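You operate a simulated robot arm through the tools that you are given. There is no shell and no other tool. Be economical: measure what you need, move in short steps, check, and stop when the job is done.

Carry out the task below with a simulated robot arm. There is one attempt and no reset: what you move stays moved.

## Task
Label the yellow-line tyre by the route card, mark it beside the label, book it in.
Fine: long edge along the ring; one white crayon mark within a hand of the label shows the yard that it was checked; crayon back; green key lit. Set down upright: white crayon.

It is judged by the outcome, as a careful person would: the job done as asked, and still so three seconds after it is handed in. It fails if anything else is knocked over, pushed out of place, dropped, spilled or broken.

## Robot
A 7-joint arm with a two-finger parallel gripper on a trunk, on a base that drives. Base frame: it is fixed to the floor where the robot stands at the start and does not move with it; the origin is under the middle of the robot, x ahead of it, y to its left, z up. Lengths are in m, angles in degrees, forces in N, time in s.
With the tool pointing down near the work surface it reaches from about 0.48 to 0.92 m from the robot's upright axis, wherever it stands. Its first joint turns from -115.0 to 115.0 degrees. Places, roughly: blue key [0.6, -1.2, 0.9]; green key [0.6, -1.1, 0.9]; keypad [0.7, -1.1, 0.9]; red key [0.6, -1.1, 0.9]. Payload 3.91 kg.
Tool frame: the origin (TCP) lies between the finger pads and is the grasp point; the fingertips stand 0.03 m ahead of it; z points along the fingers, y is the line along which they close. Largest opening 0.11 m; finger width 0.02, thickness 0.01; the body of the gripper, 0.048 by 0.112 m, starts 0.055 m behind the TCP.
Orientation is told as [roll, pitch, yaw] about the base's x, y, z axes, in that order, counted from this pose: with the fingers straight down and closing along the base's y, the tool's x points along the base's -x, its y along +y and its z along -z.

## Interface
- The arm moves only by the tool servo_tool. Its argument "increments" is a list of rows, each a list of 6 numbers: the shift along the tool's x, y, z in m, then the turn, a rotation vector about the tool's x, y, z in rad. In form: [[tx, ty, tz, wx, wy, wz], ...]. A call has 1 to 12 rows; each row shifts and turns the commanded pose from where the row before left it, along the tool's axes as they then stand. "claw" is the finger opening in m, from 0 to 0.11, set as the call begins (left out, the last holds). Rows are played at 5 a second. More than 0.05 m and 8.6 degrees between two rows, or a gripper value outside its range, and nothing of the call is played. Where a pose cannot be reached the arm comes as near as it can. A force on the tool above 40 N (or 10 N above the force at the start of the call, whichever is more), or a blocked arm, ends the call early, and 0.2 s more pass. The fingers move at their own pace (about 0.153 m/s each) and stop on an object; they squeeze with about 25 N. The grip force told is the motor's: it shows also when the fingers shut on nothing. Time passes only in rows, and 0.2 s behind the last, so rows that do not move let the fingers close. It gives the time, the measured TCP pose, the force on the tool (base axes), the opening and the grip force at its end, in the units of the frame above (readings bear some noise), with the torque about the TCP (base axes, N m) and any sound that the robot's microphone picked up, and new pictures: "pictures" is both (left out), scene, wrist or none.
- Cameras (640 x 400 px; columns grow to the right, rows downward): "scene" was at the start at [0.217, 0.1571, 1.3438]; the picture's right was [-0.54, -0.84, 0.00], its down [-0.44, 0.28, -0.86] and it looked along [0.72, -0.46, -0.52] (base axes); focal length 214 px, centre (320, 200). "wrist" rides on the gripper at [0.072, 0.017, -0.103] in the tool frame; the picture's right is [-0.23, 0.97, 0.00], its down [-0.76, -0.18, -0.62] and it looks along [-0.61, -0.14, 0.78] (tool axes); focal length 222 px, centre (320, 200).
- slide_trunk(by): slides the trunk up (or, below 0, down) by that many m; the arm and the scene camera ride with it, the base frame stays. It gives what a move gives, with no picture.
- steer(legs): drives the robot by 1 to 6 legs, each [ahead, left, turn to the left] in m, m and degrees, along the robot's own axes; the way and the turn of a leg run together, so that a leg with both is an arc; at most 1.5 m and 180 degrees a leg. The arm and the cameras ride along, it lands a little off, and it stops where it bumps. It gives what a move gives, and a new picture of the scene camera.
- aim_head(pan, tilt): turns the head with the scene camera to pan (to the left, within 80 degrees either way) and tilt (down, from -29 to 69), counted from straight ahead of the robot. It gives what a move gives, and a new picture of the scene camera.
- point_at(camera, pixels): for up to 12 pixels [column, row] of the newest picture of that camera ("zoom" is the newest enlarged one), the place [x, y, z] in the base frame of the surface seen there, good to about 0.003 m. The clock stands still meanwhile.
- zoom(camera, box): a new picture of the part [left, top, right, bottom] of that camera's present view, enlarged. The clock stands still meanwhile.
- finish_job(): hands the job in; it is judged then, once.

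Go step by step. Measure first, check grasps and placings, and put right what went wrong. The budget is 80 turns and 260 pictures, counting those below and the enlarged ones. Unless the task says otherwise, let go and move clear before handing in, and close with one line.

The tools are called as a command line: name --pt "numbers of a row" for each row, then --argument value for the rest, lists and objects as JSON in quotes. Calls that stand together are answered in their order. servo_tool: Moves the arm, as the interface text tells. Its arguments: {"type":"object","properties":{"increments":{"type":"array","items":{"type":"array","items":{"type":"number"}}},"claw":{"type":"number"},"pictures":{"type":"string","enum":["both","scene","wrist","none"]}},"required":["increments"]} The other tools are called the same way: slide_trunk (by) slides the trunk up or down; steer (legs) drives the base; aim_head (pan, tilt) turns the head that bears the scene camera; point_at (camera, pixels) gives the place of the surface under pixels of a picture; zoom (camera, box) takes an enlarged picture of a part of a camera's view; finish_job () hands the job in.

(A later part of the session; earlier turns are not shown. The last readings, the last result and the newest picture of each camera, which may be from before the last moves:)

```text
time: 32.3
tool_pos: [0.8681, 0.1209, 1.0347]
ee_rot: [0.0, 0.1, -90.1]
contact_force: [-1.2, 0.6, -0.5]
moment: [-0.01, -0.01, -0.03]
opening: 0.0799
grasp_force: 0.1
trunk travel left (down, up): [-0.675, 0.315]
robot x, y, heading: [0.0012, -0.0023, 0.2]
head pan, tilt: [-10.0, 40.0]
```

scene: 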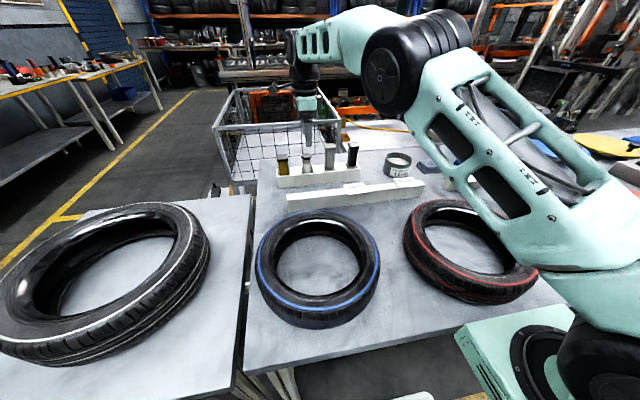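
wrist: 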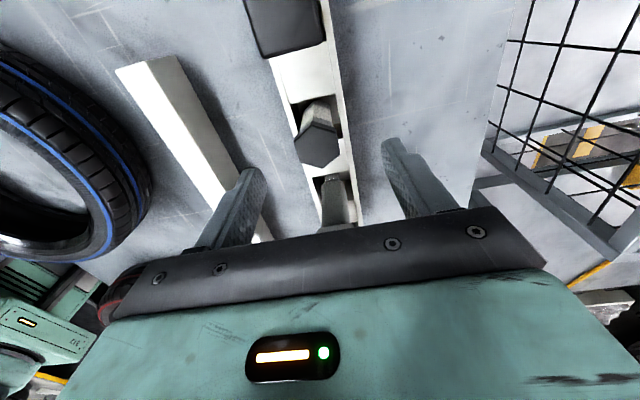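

servo_tool --pt "0.002 0 0.02 0 0 0" --pt "0 0 0.02 0 0 0" --pt "0 0 0.018 0 0 0" --pt "0 0 0 0 0 0" --pictures "wrist"

servo_tool --pt "0 0 0 0 0 0" --pt "0 0 0 0 0 0" --pt "0 0 0 0 0 0" --claw 0.02 --pictures "wrist"

```text
time: 33.3
tool_pos: [0.8681, 0.1228, 0.9779]
ee_rot: [0.0, 0.0, -90.0]
contact_force: [0.3, 0.6, -0.3]
moment: [0.01, 0.01, -0.05]
opening: 0.0799
grasp_force: 0.1
trunk travel left (down, up): [-0.675, 0.315]
robot x, y, heading: [0.0026, 0.0009, 0.0]
head pan, tilt: [-10.0, 40.0]
```

wrist: 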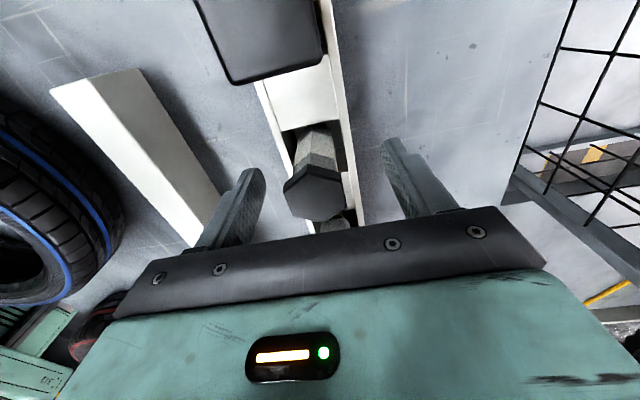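

```text
time: 34.1
tool_pos: [0.8698, 0.1235, 0.9781]
ee_rot: [0.0, -0.1, -90.0]
contact_force: [0.3, 0.8, -0.4]
moment: [0.03, -0.01, 0.01]
opening: 0.0359
grasp_force: 25.1
trunk travel left (down, up): [-0.675, 0.315]
robot x, y, heading: [0.0013, 0.0013, -0.0]
head pan, tilt: [-10.0, 40.0]
```

wrist: 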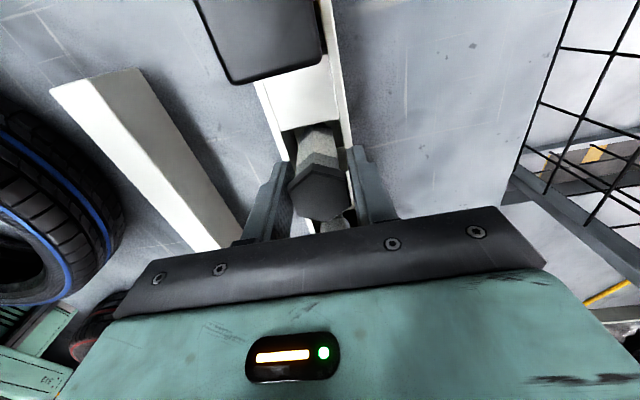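

The crayon is gripped with an opening of 0.036. Lifting it straight out.

servo_tool --pt "0 0 -0.02 0 0 0" --pt "0 0 -0.02 0 0 0" --pt "0 0 -0.02 0 0 0" --pt "0 0 0 0 0 0" --pictures "both"

```text
time: 35.1
tool_pos: [0.8685, 0.1245, 1.0377]
ee_rot: [0.1, -0.1, -89.9]
contact_force: [0.3, -0.1, -0.6]
moment: [-0.01, 0.01, 0.0]
opening: 0.0356
grasp_force: 24.6
trunk travel left (down, up): [-0.675, 0.315]
robot x, y, heading: [0.002, -0.0024, -0.0]
head pan, tilt: [-10.0, 40.0]
```

scene: 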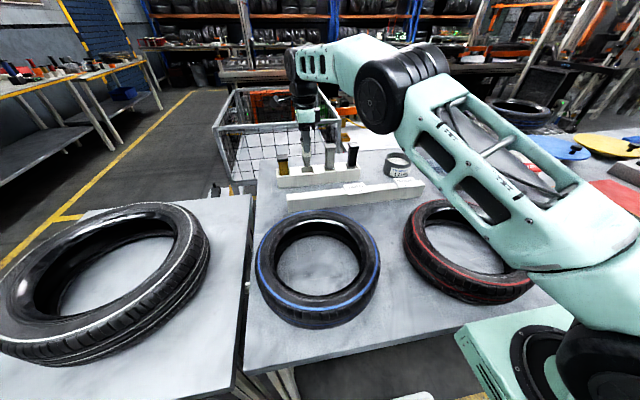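
wrist: 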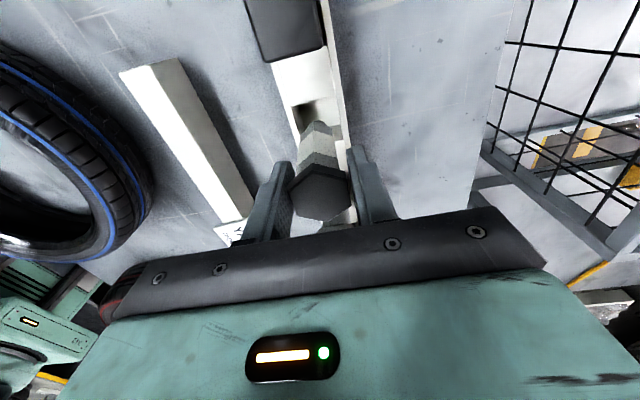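

zoom --camera "scene" --box '[272, 115, 352, 195]'

zoom --camera "wrist" --box '[272, 90, 372, 220]'

```text
5.00 times, centred on (312, 155) of scene
```

zoom: 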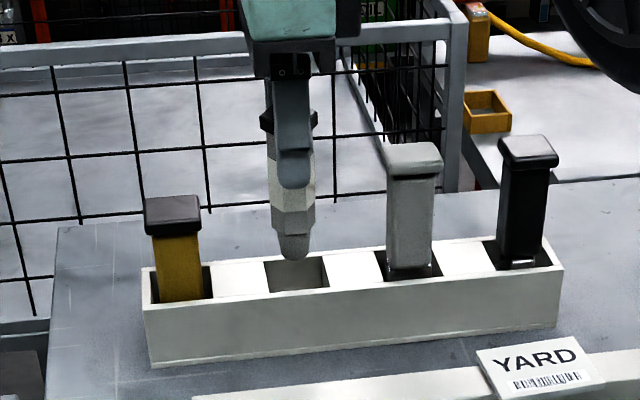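

```text
3.08 times, centred on (322, 155) of wrist
```

zoom: 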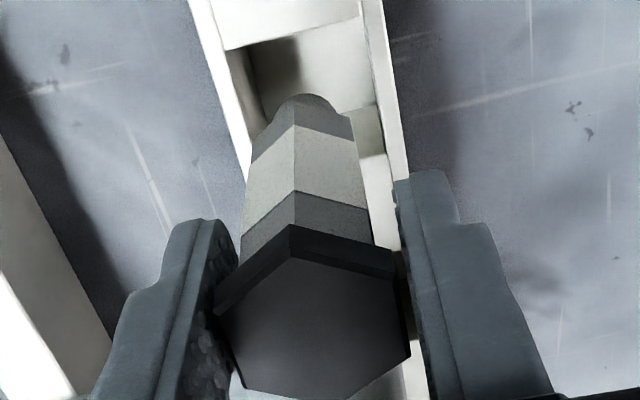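

The crayon's tip shows at zoom (292,240). I'll look closely at its colour before using it.

zoom --camera "scene" --box '[300, 130, 324, 150]'

zoom --camera "scene" --box '[316, 138, 348, 172]'

zoom --camera "wrist" --box '[304, 155, 364, 235]'

```text
16.00 times, centred on (312, 140) of scene
```

zoom: 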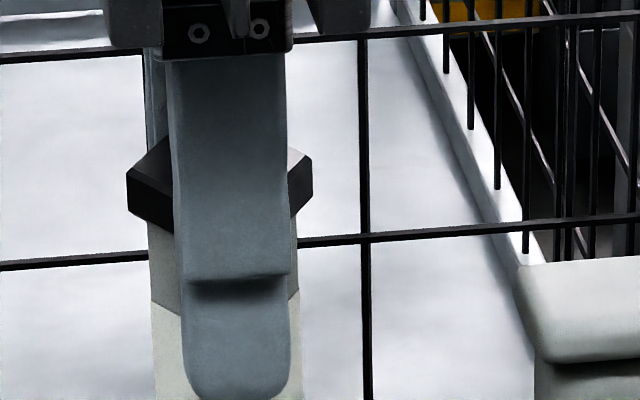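

```text
11.76 times, centred on (332, 155) of scene
```

zoom: 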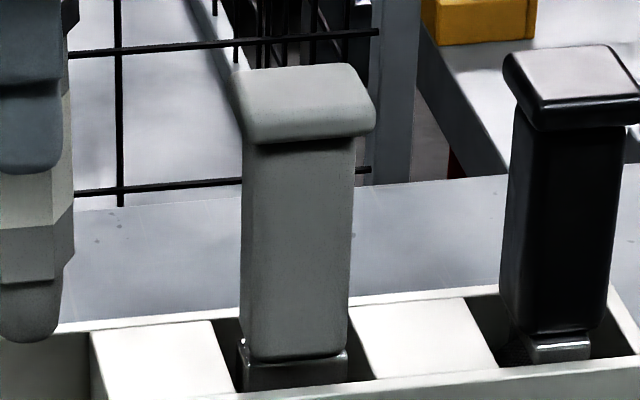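

```text
5.00 times, centred on (334, 195) of wrist
```

zoom: 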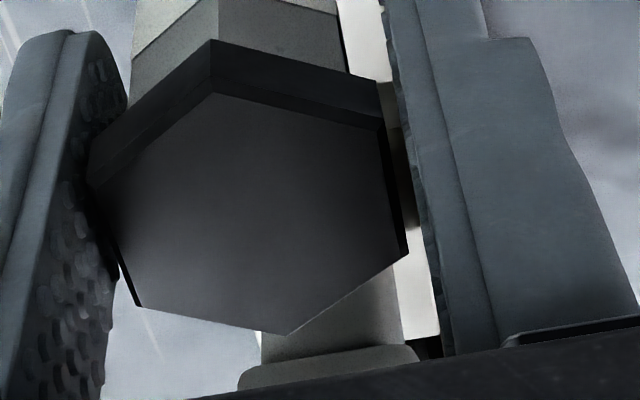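

point_at --camera "scene" --pixels '[[306.4, 166], [306.4, 164.5], [306, 163], [306, 158], [306, 155], [304, 168]]'

```text
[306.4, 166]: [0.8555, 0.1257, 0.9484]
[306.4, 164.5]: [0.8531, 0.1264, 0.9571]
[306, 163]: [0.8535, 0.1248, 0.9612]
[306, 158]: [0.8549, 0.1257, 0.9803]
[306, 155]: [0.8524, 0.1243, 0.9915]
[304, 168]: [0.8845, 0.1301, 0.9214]
```

The tip is at about z 0.946, 0.092 below the TCP. I'll carry it towards the tyre.

servo_tool --pt "0 -0.034 -0.02 0 0 0" --pt "0 -0.034 -0.02 0 0 0" --pt "0 -0.034 -0.02 0 0 0" --pt "0 -0.034 -0.02 0 0 0" --pt "0 -0.034 -0.02 0 0 0" --pt "0 0 0 0 0 0" --pictures "none"

servo_tool --pt "-0.0459 -0.0168 0 0 0 0" --pt "-0.0459 -0.0168 0 0 0 0" --pt "-0.0459 -0.0168 0 0 0 0" --pt "-0.0459 -0.0168 0 0 0 0" --pt "-0.0459 -0.0168 0 0 0 0" --pt "-0.0459 -0.0168 0 0 0 0" --pt "-0.0459 -0.0168 0 0 0 0" --pt "-0.0459 -0.0168 0 0 0 0" --pt "-0.0459 -0.0168 0 0 0 0" --pt "-0.0459 -0.0168 0 0 0 0" --pt "-0.0459 -0.0168 0 0 0 0" --pt "-0.0459 -0.0168 0 0 0 0" --pictures "wrist"

aim_head --pan -42 --tilt 45

```text
time: 36.5
tool_pos: [0.6975, 0.1211, 1.1391]
ee_rot: [0.0, 0.0, -90.0]
contact_force: [-0.1, -0.2, -0.3]
moment: [-0.01, 0.0, 0.01]
opening: 0.0359
grasp_force: 24.9
trunk travel left (down, up): [-0.675, 0.315]
robot x, y, heading: [0.0012, -0.0013, -0.1]
head pan, tilt: [-10.0, 40.0]
```

```text
time: 39.1
tool_pos: [0.4979, -0.428, 1.1363]
ee_rot: [0.0, -0.1, -90.0]
contact_force: [0.6, 0.7, 0.0]
moment: [-0.01, 0.03, -0.02]
opening: 0.0357
grasp_force: 24.7
trunk travel left (down, up): [-0.675, 0.315]
robot x, y, heading: [-0.0028, 0.0009, 0.0]
head pan, tilt: [-10.0, 40.0]
```

wrist: 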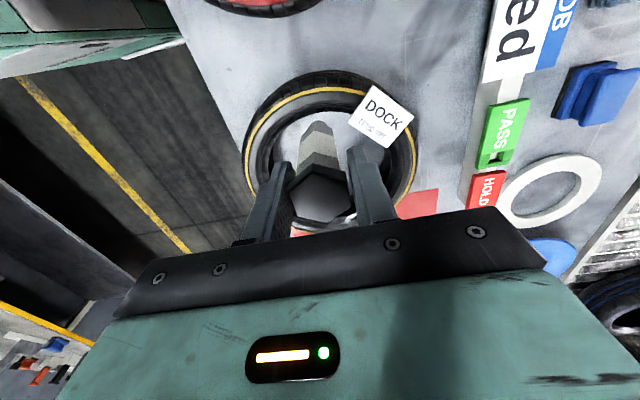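

```text
time: 40.0
tool_pos: [0.4982, -0.427, 1.136]
ee_rot: [0.0, -0.1, -90.1]
contact_force: [0.5, -0.6, 0.4]
moment: [-0.01, -0.01, -0.03]
opening: 0.0356
grasp_force: 25.4
trunk travel left (down, up): [-0.675, 0.315]
robot x, y, heading: [0.0001, -0.0027, 0.0]
head pan, tilt: [-42.0, 45.0]
```

scene: 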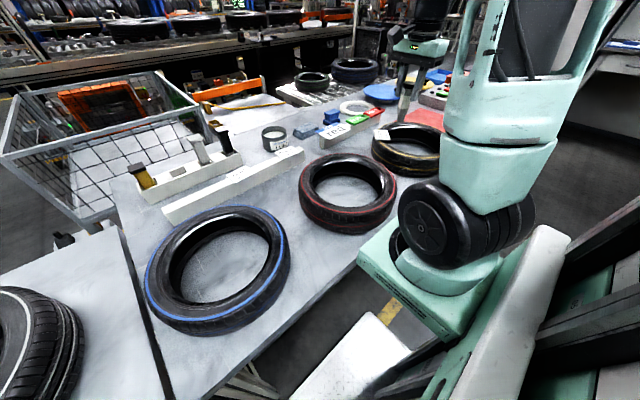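

point_at --camera "wrist" --pixels '[[330, 89], [297, 95], [330, 97], [350, 93], [252, 150], [412, 165], [376, 86], [413, 118], [391, 147], [350, 121]]'

zoom --camera "wrist" --box '[250, 65, 426, 175]'

zoom --camera "scene" --box '[350, 40, 478, 180]'

```text
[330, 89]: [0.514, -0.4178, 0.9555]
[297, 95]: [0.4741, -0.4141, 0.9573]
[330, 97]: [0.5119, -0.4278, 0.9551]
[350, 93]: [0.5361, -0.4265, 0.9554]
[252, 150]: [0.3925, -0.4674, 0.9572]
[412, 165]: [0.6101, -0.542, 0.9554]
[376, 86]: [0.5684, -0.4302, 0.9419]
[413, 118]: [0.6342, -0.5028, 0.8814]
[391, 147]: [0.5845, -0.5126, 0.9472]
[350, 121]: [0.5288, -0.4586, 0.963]
```

```text
3.64 times, centred on (338, 120) of wrist
```

zoom: 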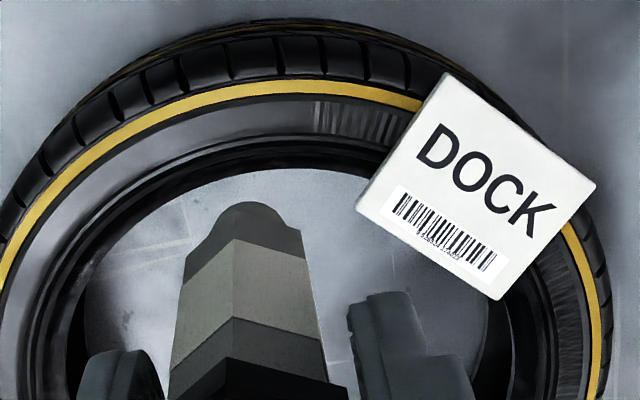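

```text
2.86 times, centred on (414, 110) of scene
```

zoom: 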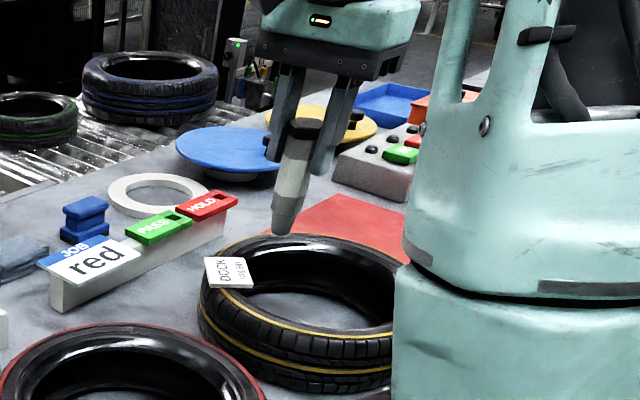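

servo_tool --pt "0.002 0.01 0.03 0 0 0" --pt "0 0 0.03 0 0 0" --pt "0 0 0.016 0 0 0" --pt "0 0 0 0 0 0"

zoom --camera "scene" --box '[374, 110, 438, 150]'

```text
time: 41.0
tool_pos: [0.507, -0.4278, 1.0603]
ee_rot: [0.0, 0.0, -89.9]
contact_force: [0.8, 0.6, 0.0]
moment: [-0.03, 0.01, -0.02]
opening: 0.0355
grasp_force: 25.2
trunk travel left (down, up): [-0.675, 0.315]
robot x, y, heading: [-0.0004, -0.0002, -0.1]
head pan, tilt: [-42.0, 45.0]
```

scene: 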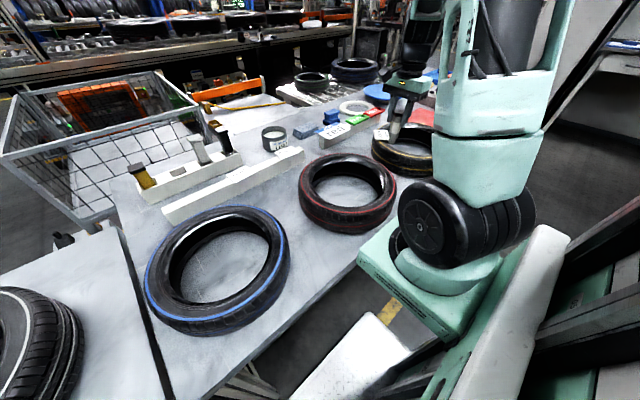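
wrist: 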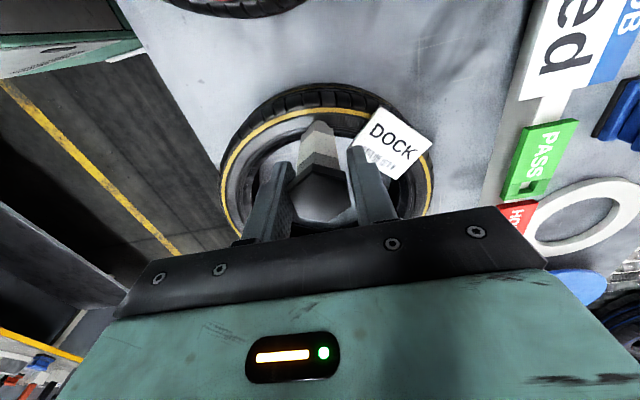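

```text
10.00 times, centred on (406, 130) of scene
```

zoom: 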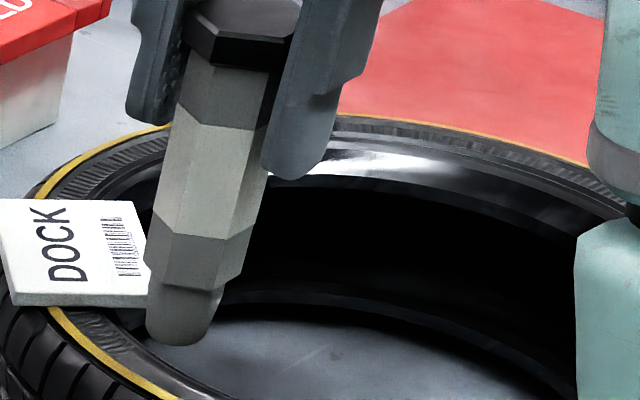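

point_at --camera "zoom" --pixels '[[178, 338], [180, 320], [165, 320], [200, 320], [150, 275], [110, 345], [90, 380], [30, 390]]'

```text
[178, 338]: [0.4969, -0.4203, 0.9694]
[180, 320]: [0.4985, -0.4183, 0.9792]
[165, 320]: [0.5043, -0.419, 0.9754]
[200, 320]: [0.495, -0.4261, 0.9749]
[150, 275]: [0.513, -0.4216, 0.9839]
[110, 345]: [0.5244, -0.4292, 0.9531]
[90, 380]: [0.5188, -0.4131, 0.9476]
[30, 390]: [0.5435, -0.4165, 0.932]
```

servo_tool --pt "0.002 0 0.004 0 0 0" --pt "0 0 0.003 0 0 0" --pt "0 0 0.002 0 0 0" --pt "0 0 0 0 0 0" --pictures "none"

zoom --camera "scene" --box '[374, 110, 438, 150]'

```text
time: 42.0
tool_pos: [0.5048, -0.4244, 1.0525]
ee_rot: [0.0, 0.0, -90.0]
contact_force: [-0.1, 0.6, -0.2]
moment: [0.0, 0.0, 0.02]
opening: 0.0358
grasp_force: 25.3
trunk travel left (down, up): [-0.675, 0.315]
robot x, y, heading: [0.0005, 0.0005, 0.0]
head pan, tilt: [-42.0, 45.0]
```

```text
10.00 times, centred on (406, 130) of scene
```

zoom: 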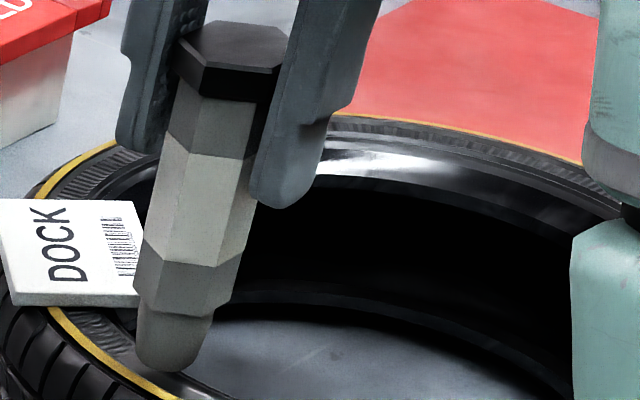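

servo_tool --pt "0 0 0.0015 0 0 0" --pt "0 0 0.001 0 0 0" --pt "0 0 0 0 0 0" --pictures "none"

```text
time: 42.9
tool_pos: [0.5054, -0.4236, 1.0505]
ee_rot: [0.0, 0.0, -90.0]
contact_force: [1.2, -0.9, -1.1]
moment: [0.03, -0.01, -0.01]
opening: 0.0357
grasp_force: 25.2
trunk travel left (down, up): [-0.675, 0.315]
robot x, y, heading: [-0.0012, 0.0013, 0.2]
head pan, tilt: [-42.0, 45.0]
```

servo_tool --pt "0 0 0.001 0 0 0" --pt "0 0 0.001 0 0 0" --pt "0 0 0 0 0 0" --pictures "none"

zoom --camera "scene" --box '[374, 110, 438, 150]'

```text
time: 43.6
tool_pos: [0.5058, -0.4232, 1.049]
ee_rot: [-0.1, 0.0, -89.9]
contact_force: [-0.8, 0.4, -0.1]
moment: [-0.03, 0.01, 0.0]
opening: 0.0357
grasp_force: 24.8
trunk travel left (down, up): [-0.675, 0.315]
robot x, y, heading: [-0.0002, -0.0043, 0.3]
head pan, tilt: [-42.0, 45.0]
```

```text
10.00 times, centred on (406, 130) of scene
```

zoom: 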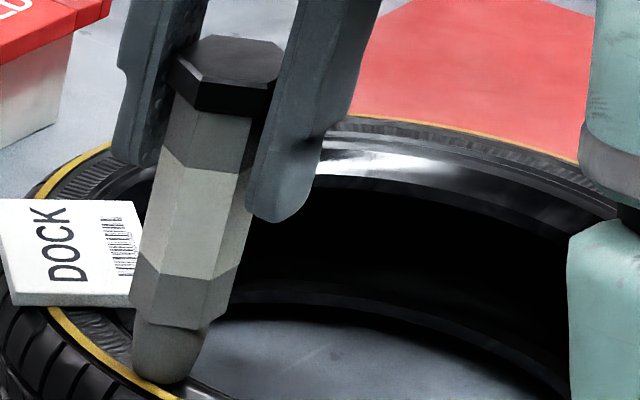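

servo_tool --pt "-0.003 0 0.001 0 0 0" --pt "0 0 0.001 0 0 0" --pt "0 0 0 0 0 0" --pictures "none"

```text
time: 44.5
tool_pos: [0.5067, -0.4255, 1.0487]
ee_rot: [0.1, 0.0, -90.0]
contact_force: [-1.7, 4.3, 12.0]
moment: [0.41, 0.11, 0.01]
opening: 0.0357
grasp_force: 25.1
trunk travel left (down, up): [-0.675, 0.315]
robot x, y, heading: [0.0026, 0.001, -0.0]
head pan, tilt: [-42.0, 45.0]
```

Contact at 12 N. I'll ease slightly, draw a short stroke along the ring away from the label, then lift.

servo_tool --pt "0 -0.006 -0.0006 0 0 0" --pt "0 -0.006 0 0 0 0" --pt "0 -0.006 0 0 0 0" --pt "0 -0.006 0 0 0 0" --pictures "none"

servo_tool --pt "0 0 -0.03 0 0 0" --pt "0 0 -0.03 0 0 0" --pt "0 0 -0.03 0 0 0" --pt "0 0 0 0 0 0"

zoom --camera "scene" --box '[366, 110, 430, 150]'

zoom --camera "wrist" --box '[240, 60, 400, 160]'

```text
time: 45.5
tool_pos: [0.4809, -0.4274, 1.0478]
ee_rot: [0.1, 0.1, -90.0]
contact_force: [3.4, -0.7, 6.4]
moment: [-0.02, -0.33, 0.04]
opening: 0.0355
grasp_force: 25.3
trunk travel left (down, up): [-0.675, 0.315]
robot x, y, heading: [-0.0001, 0.0, 0.0]
head pan, tilt: [-42.0, 45.0]
```

```text
time: 46.5
tool_pos: [0.4817, -0.428, 1.1374]
ee_rot: [-0.1, 0.1, -90.0]
contact_force: [-0.2, -0.1, 0.0]
moment: [0.02, 0.04, 0.0]
opening: 0.0358
grasp_force: 24.4
trunk travel left (down, up): [-0.675, 0.315]
robot x, y, heading: [-0.0005, -0.0031, 0.2]
head pan, tilt: [-42.0, 45.0]
```

scene: 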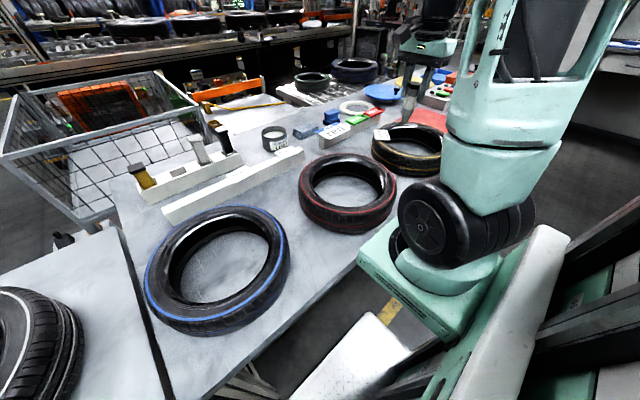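
wrist: 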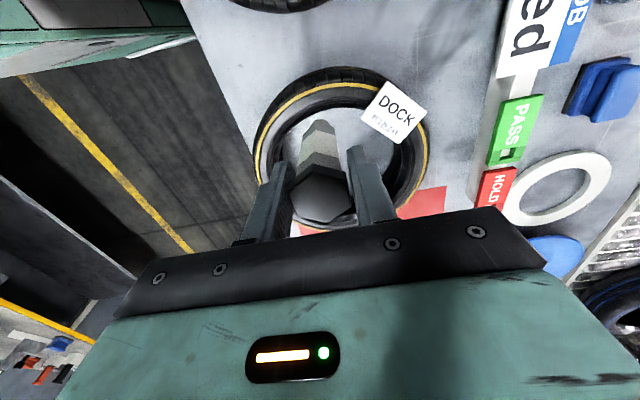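

```text
10.00 times, centred on (398, 130) of scene
```

zoom: 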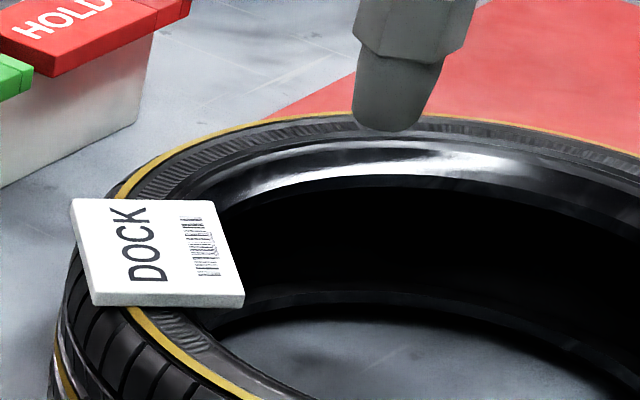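

```text
4.00 times, centred on (320, 110) of wrist
```

zoom: 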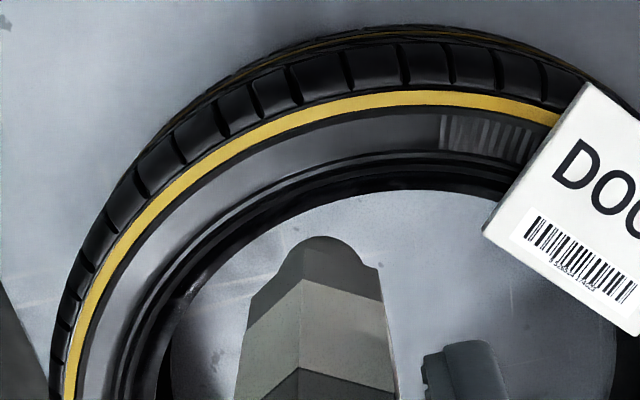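

I see no clear mark yet. I'll zoom in on the stroke zone.

zoom --camera "wrist" --box '[290, 75, 370, 125]'

zoom --camera "scene" --box '[376, 136, 424, 166]'

```text
8.00 times, centred on (330, 100) of wrist
```

zoom: 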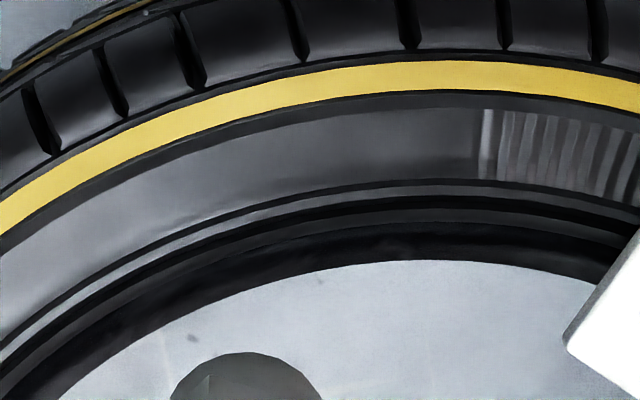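

```text
13.33 times, centred on (400, 151) of scene
```

zoom: 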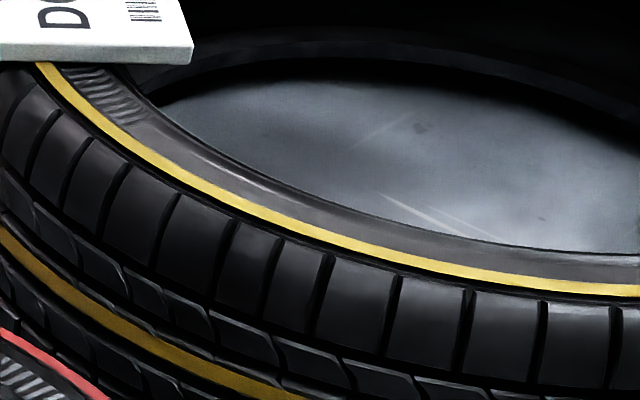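

No mark visible. Before pressing harder I'll double-check the other writing tools in the rack and the tip of this one.

zoom --camera "scene" --box '[116, 110, 260, 200]'

zoom --camera "scene" --box '[390, 60, 454, 130]'

zoom --camera "wrist" --box '[290, 110, 354, 170]'

```text
4.44 times, centred on (188, 155) of scene
```

zoom: 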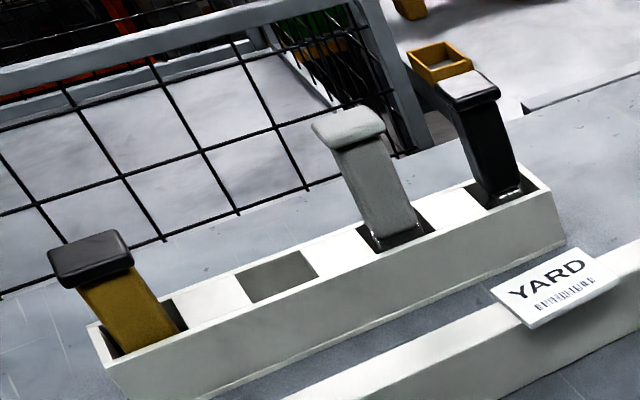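

```text
5.71 times, centred on (422, 95) of scene
```

zoom: 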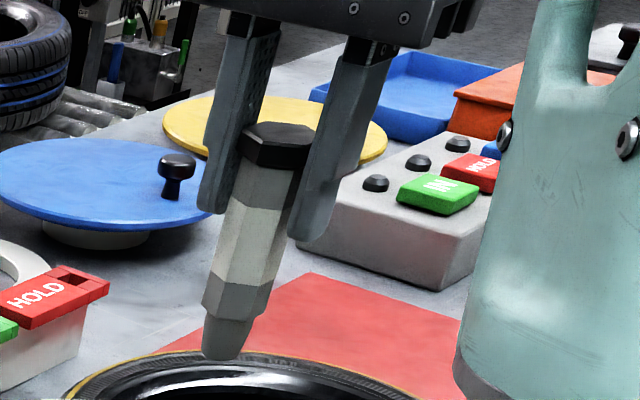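

```text
6.67 times, centred on (322, 140) of wrist
```

zoom: 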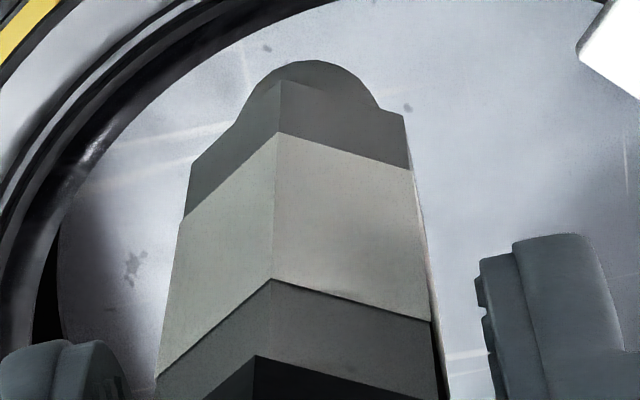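

zoom --camera "scene" --box '[390, 100, 422, 130]'

point_at --camera "scene" --pixels '[[405, 121.5], [405, 119], [404, 117], [407, 117], [405, 112], [411, 86]]'

```text
13.33 times, centred on (406, 115) of scene
```

zoom: 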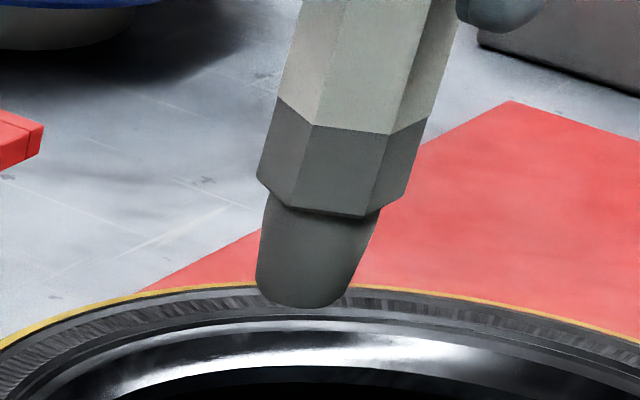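

```text
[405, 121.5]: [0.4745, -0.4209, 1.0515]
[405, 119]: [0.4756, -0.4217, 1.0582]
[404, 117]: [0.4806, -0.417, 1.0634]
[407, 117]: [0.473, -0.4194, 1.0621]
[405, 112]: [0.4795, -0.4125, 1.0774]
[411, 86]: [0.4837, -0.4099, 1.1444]
```

I'll try again with firmer pressure, starting near the label.

servo_tool --pt "0.002 0.024 0.025 0 0 0" --pt "0 0 0.03 0 0 0" --pt "0 0 0.03 0 0 0" --pt "0 0 0.002 0 0 0" --pt "0 0 0.001 0 0 0" --pt "0 0 0.001 0 0 0" --pt "0 0 0 0 0 0" --pictures "none"

```text
time: 48.0
tool_pos: [0.5079, -0.4252, 1.0486]
ee_rot: [-0.1, 0.0, -90.1]
contact_force: [-0.1, -0.5, -0.3]
moment: [0.03, -0.03, 0.02]
opening: 0.0356
grasp_force: 25.1
trunk travel left (down, up): [-0.675, 0.315]
robot x, y, heading: [-0.0009, -0.0017, -0.0]
head pan, tilt: [-42.0, 45.0]
```

servo_tool --pt "0 0 0.001 0 0 0" --pt "0 0 0.001 0 0 0" --pt "0 0 0 0 0 0" --pictures "none"

zoom --camera "scene" --box '[370, 115, 434, 155]'

```text
time: 48.9
tool_pos: [0.5071, -0.4252, 1.0478]
ee_rot: [0.1, -0.2, -90.1]
contact_force: [-0.5, 1.0, 14.5]
moment: [0.01, 0.1, -0.04]
opening: 0.0355
grasp_force: 25.2
trunk travel left (down, up): [-0.675, 0.315]
robot x, y, heading: [0.0003, 0.0026, -0.1]
head pan, tilt: [-42.0, 45.0]
```

```text
10.00 times, centred on (402, 135) of scene
```

zoom: 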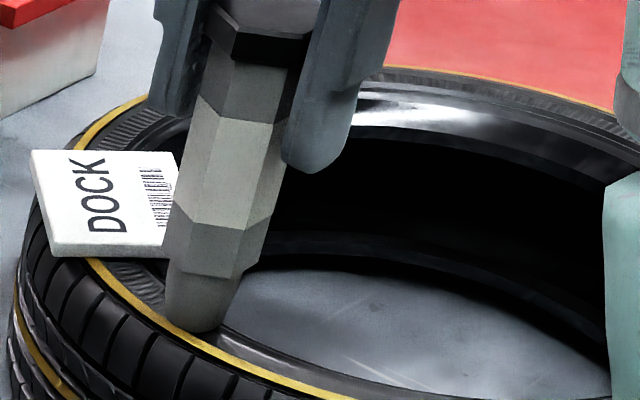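

14.5 N, straight down, on the flat band at (200,330). Drawing slowly now, keeping the pressure on.

servo_tool --pt "0 -0.003 0 0 0 0" --pt "0 -0.003 0 0 0 0" --pt "0 -0.003 0 0 0 0" --pt "0 -0.003 0 0 0 0" --pt "0 -0.003 0 0 0 0" --pt "0 -0.003 0 0 0 0" --pt "0 -0.003 0 0 0 0" --pt "0 -0.003 0 0 0 0" --pictures "none"

zoom --camera "scene" --box '[370, 120, 434, 160]'

```text
time: 50.6
tool_pos: [0.4805, -0.4261, 1.0469]
ee_rot: [-0.2, 0.0, -90.0]
contact_force: [3.8, -0.1, 4.7]
moment: [-0.06, -0.39, -0.03]
opening: 0.0363
grasp_force: 25.0
trunk travel left (down, up): [-0.675, 0.315]
robot x, y, heading: [-0.003, -0.0007, -0.0]
head pan, tilt: [-42.0, 45.0]
```

```text
10.00 times, centred on (402, 140) of scene
```

zoom: 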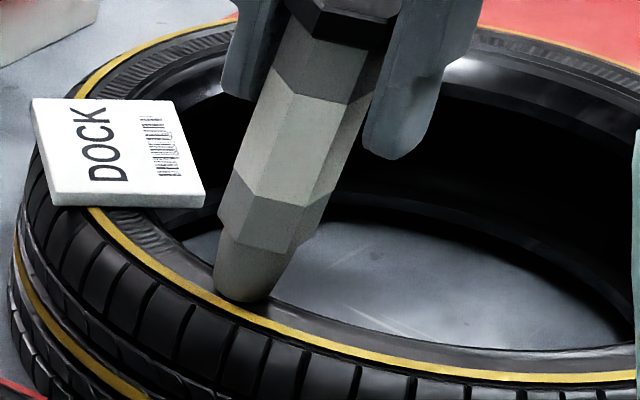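

The crayon seems to have tilted in the grip, and the tip stuck instead of sliding. I'll lift and check whether the tyre moved.

servo_tool --pt "0 0 -0.03 0 0 0" --pt "0 0 -0.03 0 0 0" --pt "0 0 -0.03 0 0 0" --pt "0 0 0 0 0 0"

zoom --camera "scene" --box '[366, 80, 462, 180]'

zoom --camera "wrist" --box '[250, 65, 426, 175]'

point_at --camera "wrist" --pixels '[[330, 90], [297, 95], [347, 91], [259, 150], [427, 150], [425, 165], [362, 118]]'

```text
time: 51.6
tool_pos: [0.4812, -0.4249, 1.1354]
ee_rot: [0.1, 0.0, -90.1]
contact_force: [0.8, 0.2, 0.0]
moment: [-0.01, -0.02, 0.0]
opening: 0.0364
grasp_force: 24.7
trunk travel left (down, up): [-0.675, 0.315]
robot x, y, heading: [0.0021, 0.0008, -0.1]
head pan, tilt: [-42.0, 45.0]
```

scene: 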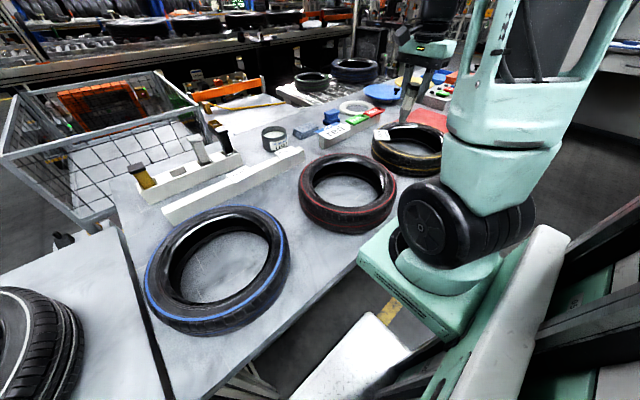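
wrist: 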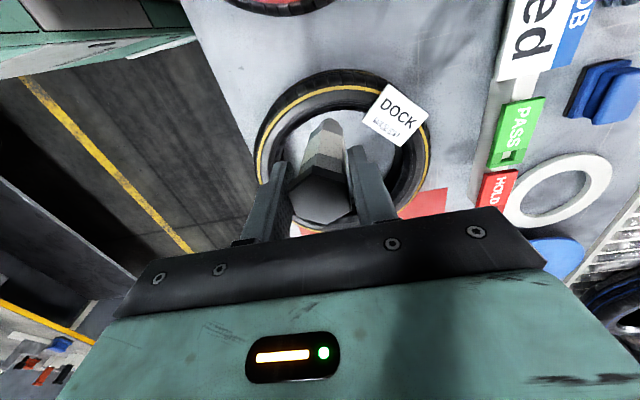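

```text
4.00 times, centred on (414, 130) of scene
```

zoom: 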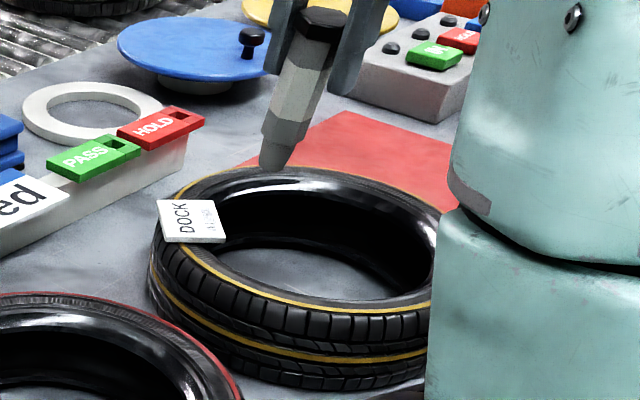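

```text
3.64 times, centred on (338, 120) of wrist
```

zoom: 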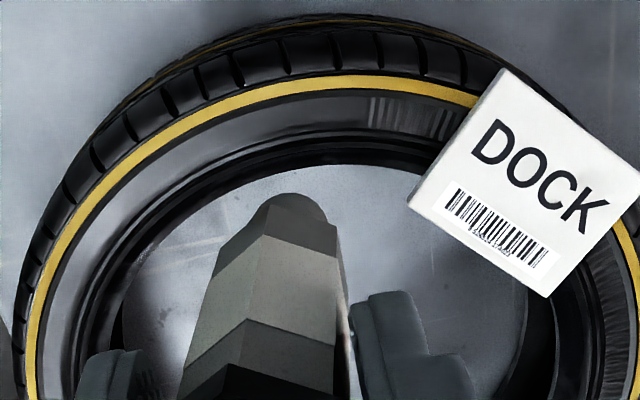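

```text
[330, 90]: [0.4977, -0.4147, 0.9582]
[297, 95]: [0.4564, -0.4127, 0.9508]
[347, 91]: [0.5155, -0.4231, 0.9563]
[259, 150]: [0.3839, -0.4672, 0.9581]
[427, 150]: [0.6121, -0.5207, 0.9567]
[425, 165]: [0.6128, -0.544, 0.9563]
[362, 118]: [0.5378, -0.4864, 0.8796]
```

zoom --camera "scene" --box '[376, 136, 424, 166]'

zoom --camera "wrist" --box '[286, 75, 366, 125]'

zoom --camera "scene" --box '[384, 80, 448, 130]'

```text
13.33 times, centred on (400, 151) of scene
```

zoom: 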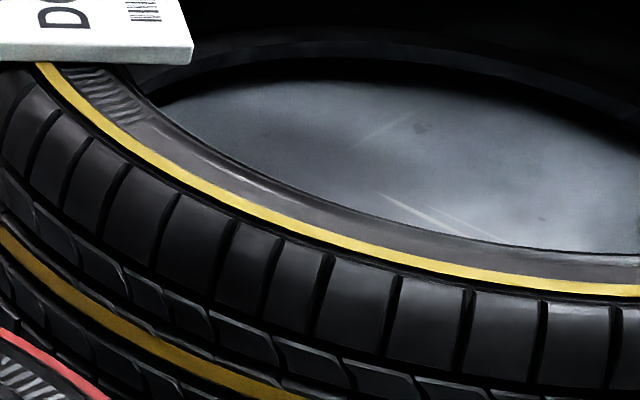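

```text
8.00 times, centred on (326, 100) of wrist
```

zoom: 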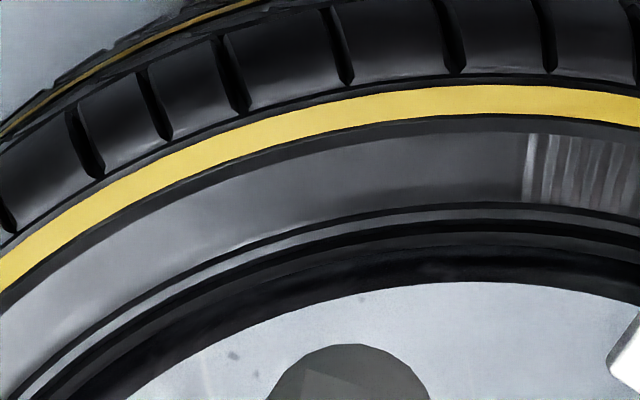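

```text
8.00 times, centred on (416, 105) of scene
```

zoom: 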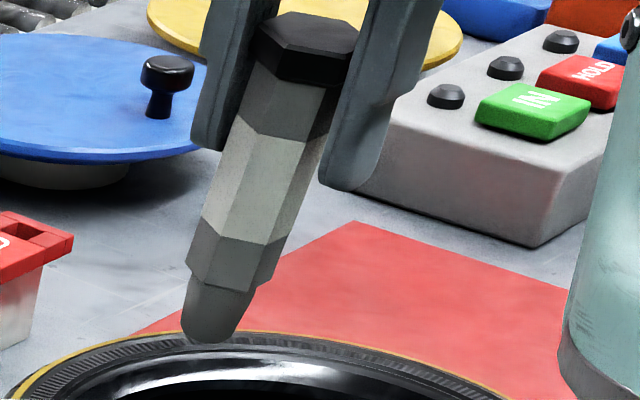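

There is still no mark on the ring, so I need to be sure this really is the white crayon. I'll look hard at the other three sticks.

zoom --camera "scene" --box '[190, 134, 222, 169]'

zoom --camera "scene" --box '[212, 122, 244, 157]'

zoom --camera "scene" --box '[124, 158, 172, 194]'

```text
11.43 times, centred on (206, 152) of scene
```

zoom: 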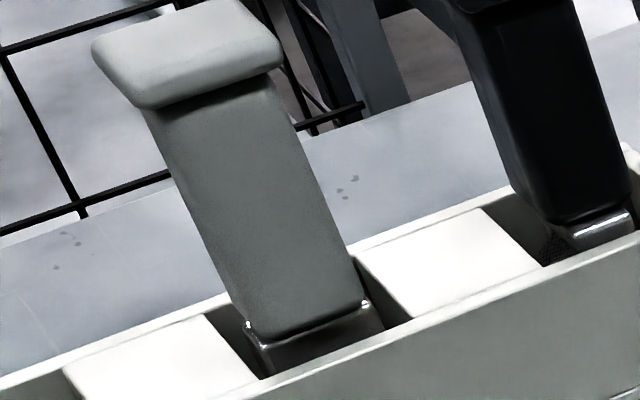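

```text
11.43 times, centred on (228, 140) of scene
```

zoom: 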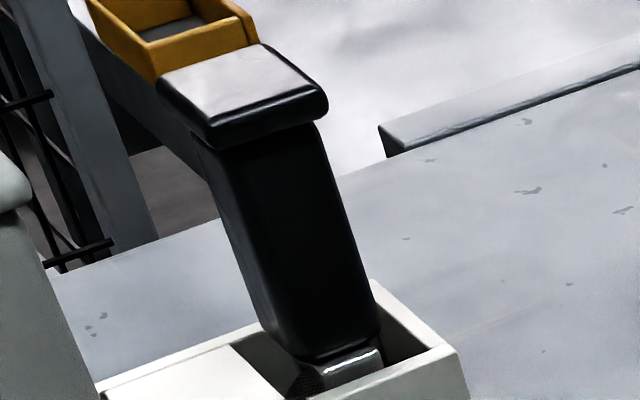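

```text
11.11 times, centred on (148, 176) of scene
```

zoom: 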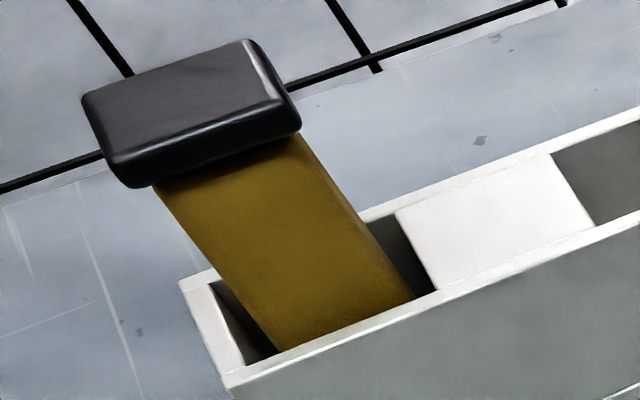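

The crayon is now leaning about 8° against the finger, which makes it rigid for a pull along -x. I'll try once more with steadier pressure through the whole stroke.

servo_tool --pt "-0.001 0.014 0.025 0 0 0" --pt "0 0 0.03 0 0 0" --pt "0 0 0.03 0 0 0" --pt "0 0 0.002 0 0 0" --pt "0 0 0 0 0 0" --pictures "none"

zoom --camera "scene" --box '[370, 115, 434, 155]'

```text
time: 52.9
tool_pos: [0.4957, -0.4251, 1.0494]
ee_rot: [0.0, 0.0, -90.0]
contact_force: [0.0, 0.2, -0.3]
moment: [0.0, -0.03, -0.01]
opening: 0.0363
grasp_force: 24.9
trunk travel left (down, up): [-0.675, 0.315]
robot x, y, heading: [-0.0006, -0.0019, -0.1]
head pan, tilt: [-42.0, 45.0]
```

```text
10.00 times, centred on (402, 135) of scene
```

zoom: 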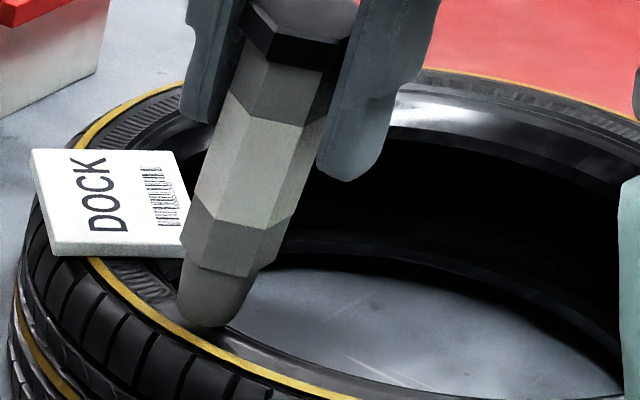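

servo_tool --pt "0 0 0.001 0 0 0" --pt "0 0 0.001 0 0 0" --pt "0 0 0.001 0 0 0" --pt "0 0 0 0 0 0" --pictures "none"

```text
time: 53.9
tool_pos: [0.4951, -0.4253, 1.0469]
ee_rot: [0.0, 0.0, -90.0]
contact_force: [-0.2, -0.1, 0.2]
moment: [-0.01, -0.04, -0.01]
opening: 0.0361
grasp_force: 24.7
trunk travel left (down, up): [-0.675, 0.315]
robot x, y, heading: [0.0, -0.0015, -0.2]
head pan, tilt: [-42.0, 45.0]
```

servo_tool --pt "0 0 0.001 0 0 0" --pt "0 0 0.001 0 0 0" --pt "0 0 0 0 0 0" --pictures "none"

```text
time: 54.6
tool_pos: [0.4957, -0.4259, 1.0464]
ee_rot: [0.2, -0.2, -90.0]
contact_force: [3.2, -1.6, 22.0]
moment: [-0.13, -0.27, 0.03]
opening: 0.0361
grasp_force: 24.9
trunk travel left (down, up): [-0.675, 0.315]
robot x, y, heading: [0.0028, 0.0003, -0.1]
head pan, tilt: [-42.0, 45.0]
```

22 N contact. Now stroking along -x with the pressure kept up.

servo_tool --pt "0 -0.004 0 0 0 0" --pt "0 -0.004 0.0001 0 0 0" --pt "0 -0.004 0.0002 0 0 0" --pt "0 -0.004 0.0002 0 0 0" --pt "0 -0.004 0.0002 0 0 0" --pt "0 -0.004 0.0002 0 0 0" --pt "0 -0.004 0.0002 0 0 0" --pictures "none"

zoom --camera "scene" --box '[370, 115, 434, 155]'

```text
time: 56.2
tool_pos: [0.4729, -0.426, 1.0459]
ee_rot: [0.3, -0.3, -89.9]
contact_force: [2.6, 3.5, 12.9]
moment: [0.27, -0.5, 0.04]
opening: 0.0422
grasp_force: 25.2
trunk travel left (down, up): [-0.675, 0.315]
robot x, y, heading: [-0.003, 0.0019, 0.0]
head pan, tilt: [-42.0, 45.0]
stopped in row 7: the force on the tool passed its limit (the readings are from after the stop); the commanded pose is now the measured one
```

```text
10.00 times, centred on (402, 135) of scene
```

zoom: 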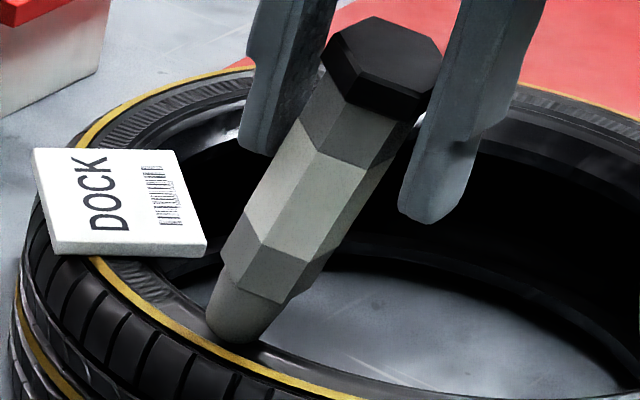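

The crayon is tilting a lot and the grip is at risk. I'll reverse gently while in contact to straighten it, then lift and inspect.

servo_tool --pt "0 0.006 -0.0005 0 0 0" --pt "0 0.006 -0.001 0 0 0" --pt "0 0.006 -0.001 0 0 0" --pt "0 0.004 -0.001 0 0 0" --pictures "none"

zoom --camera "scene" --box '[370, 115, 434, 155]'

```text
time: 57.2
tool_pos: [0.4935, -0.4255, 1.0478]
ee_rot: [0.2, -0.1, -90.0]
contact_force: [0.9, 0.4, -0.7]
moment: [0.01, 0.02, -0.01]
opening: 0.0359
grasp_force: 24.8
trunk travel left (down, up): [-0.675, 0.315]
robot x, y, heading: [-0.0009, 0.0016, -0.3]
head pan, tilt: [-42.0, 45.0]
```

```text
10.00 times, centred on (402, 135) of scene
```

zoom: 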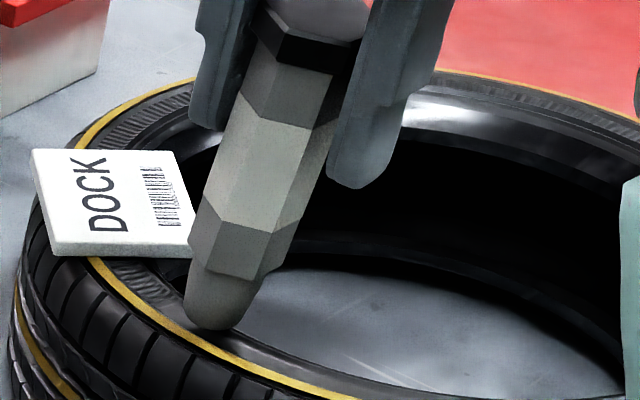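

servo_tool --pt "0 0 -0.03 0 0 0" --pt "0 0 -0.03 0 0 0" --pt "0 -0.02 -0.03 0 0 0" --pt "0 -0.03 -0.02 0 0 0" --pt "0 0 0 0 0 0" --pictures "wrist"

zoom --camera "scene" --box '[370, 128, 418, 158]'

zoom --camera "wrist" --box '[300, 75, 396, 135]'

```text
time: 58.4
tool_pos: [0.4416, -0.4283, 1.1564]
ee_rot: [0.3, -0.2, -90.0]
contact_force: [0.5, -0.1, -1.0]
moment: [-0.02, -0.02, 0.0]
opening: 0.0363
grasp_force: 24.5
trunk travel left (down, up): [-0.675, 0.315]
robot x, y, heading: [-0.0026, 0.0016, -0.0]
head pan, tilt: [-42.0, 45.0]
```

wrist: 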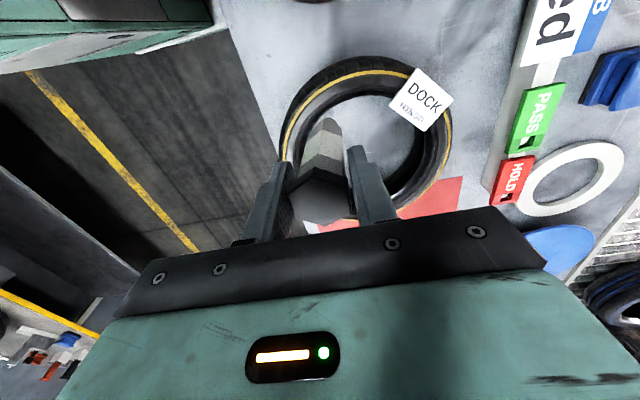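

```text
13.33 times, centred on (394, 143) of scene
```

zoom: 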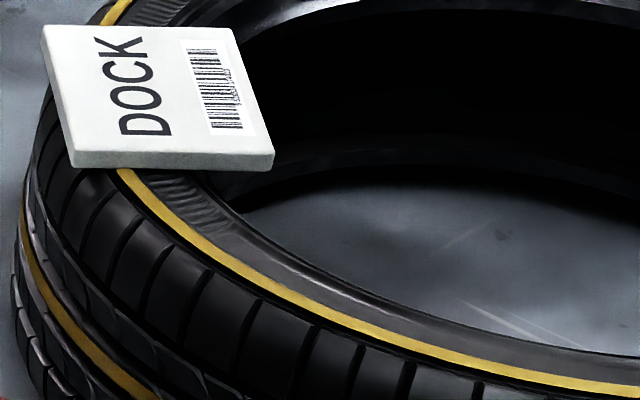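

```text
6.67 times, centred on (348, 105) of wrist
```

zoom: 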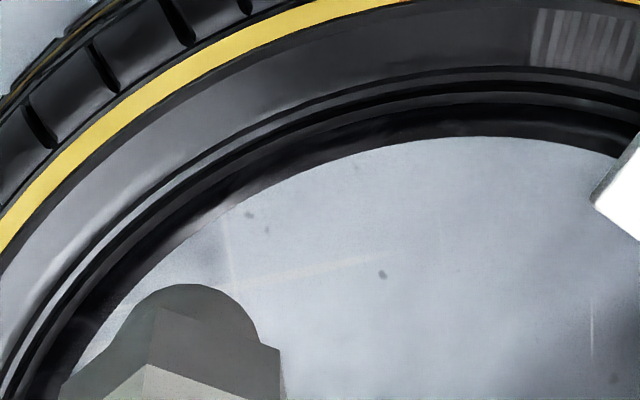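

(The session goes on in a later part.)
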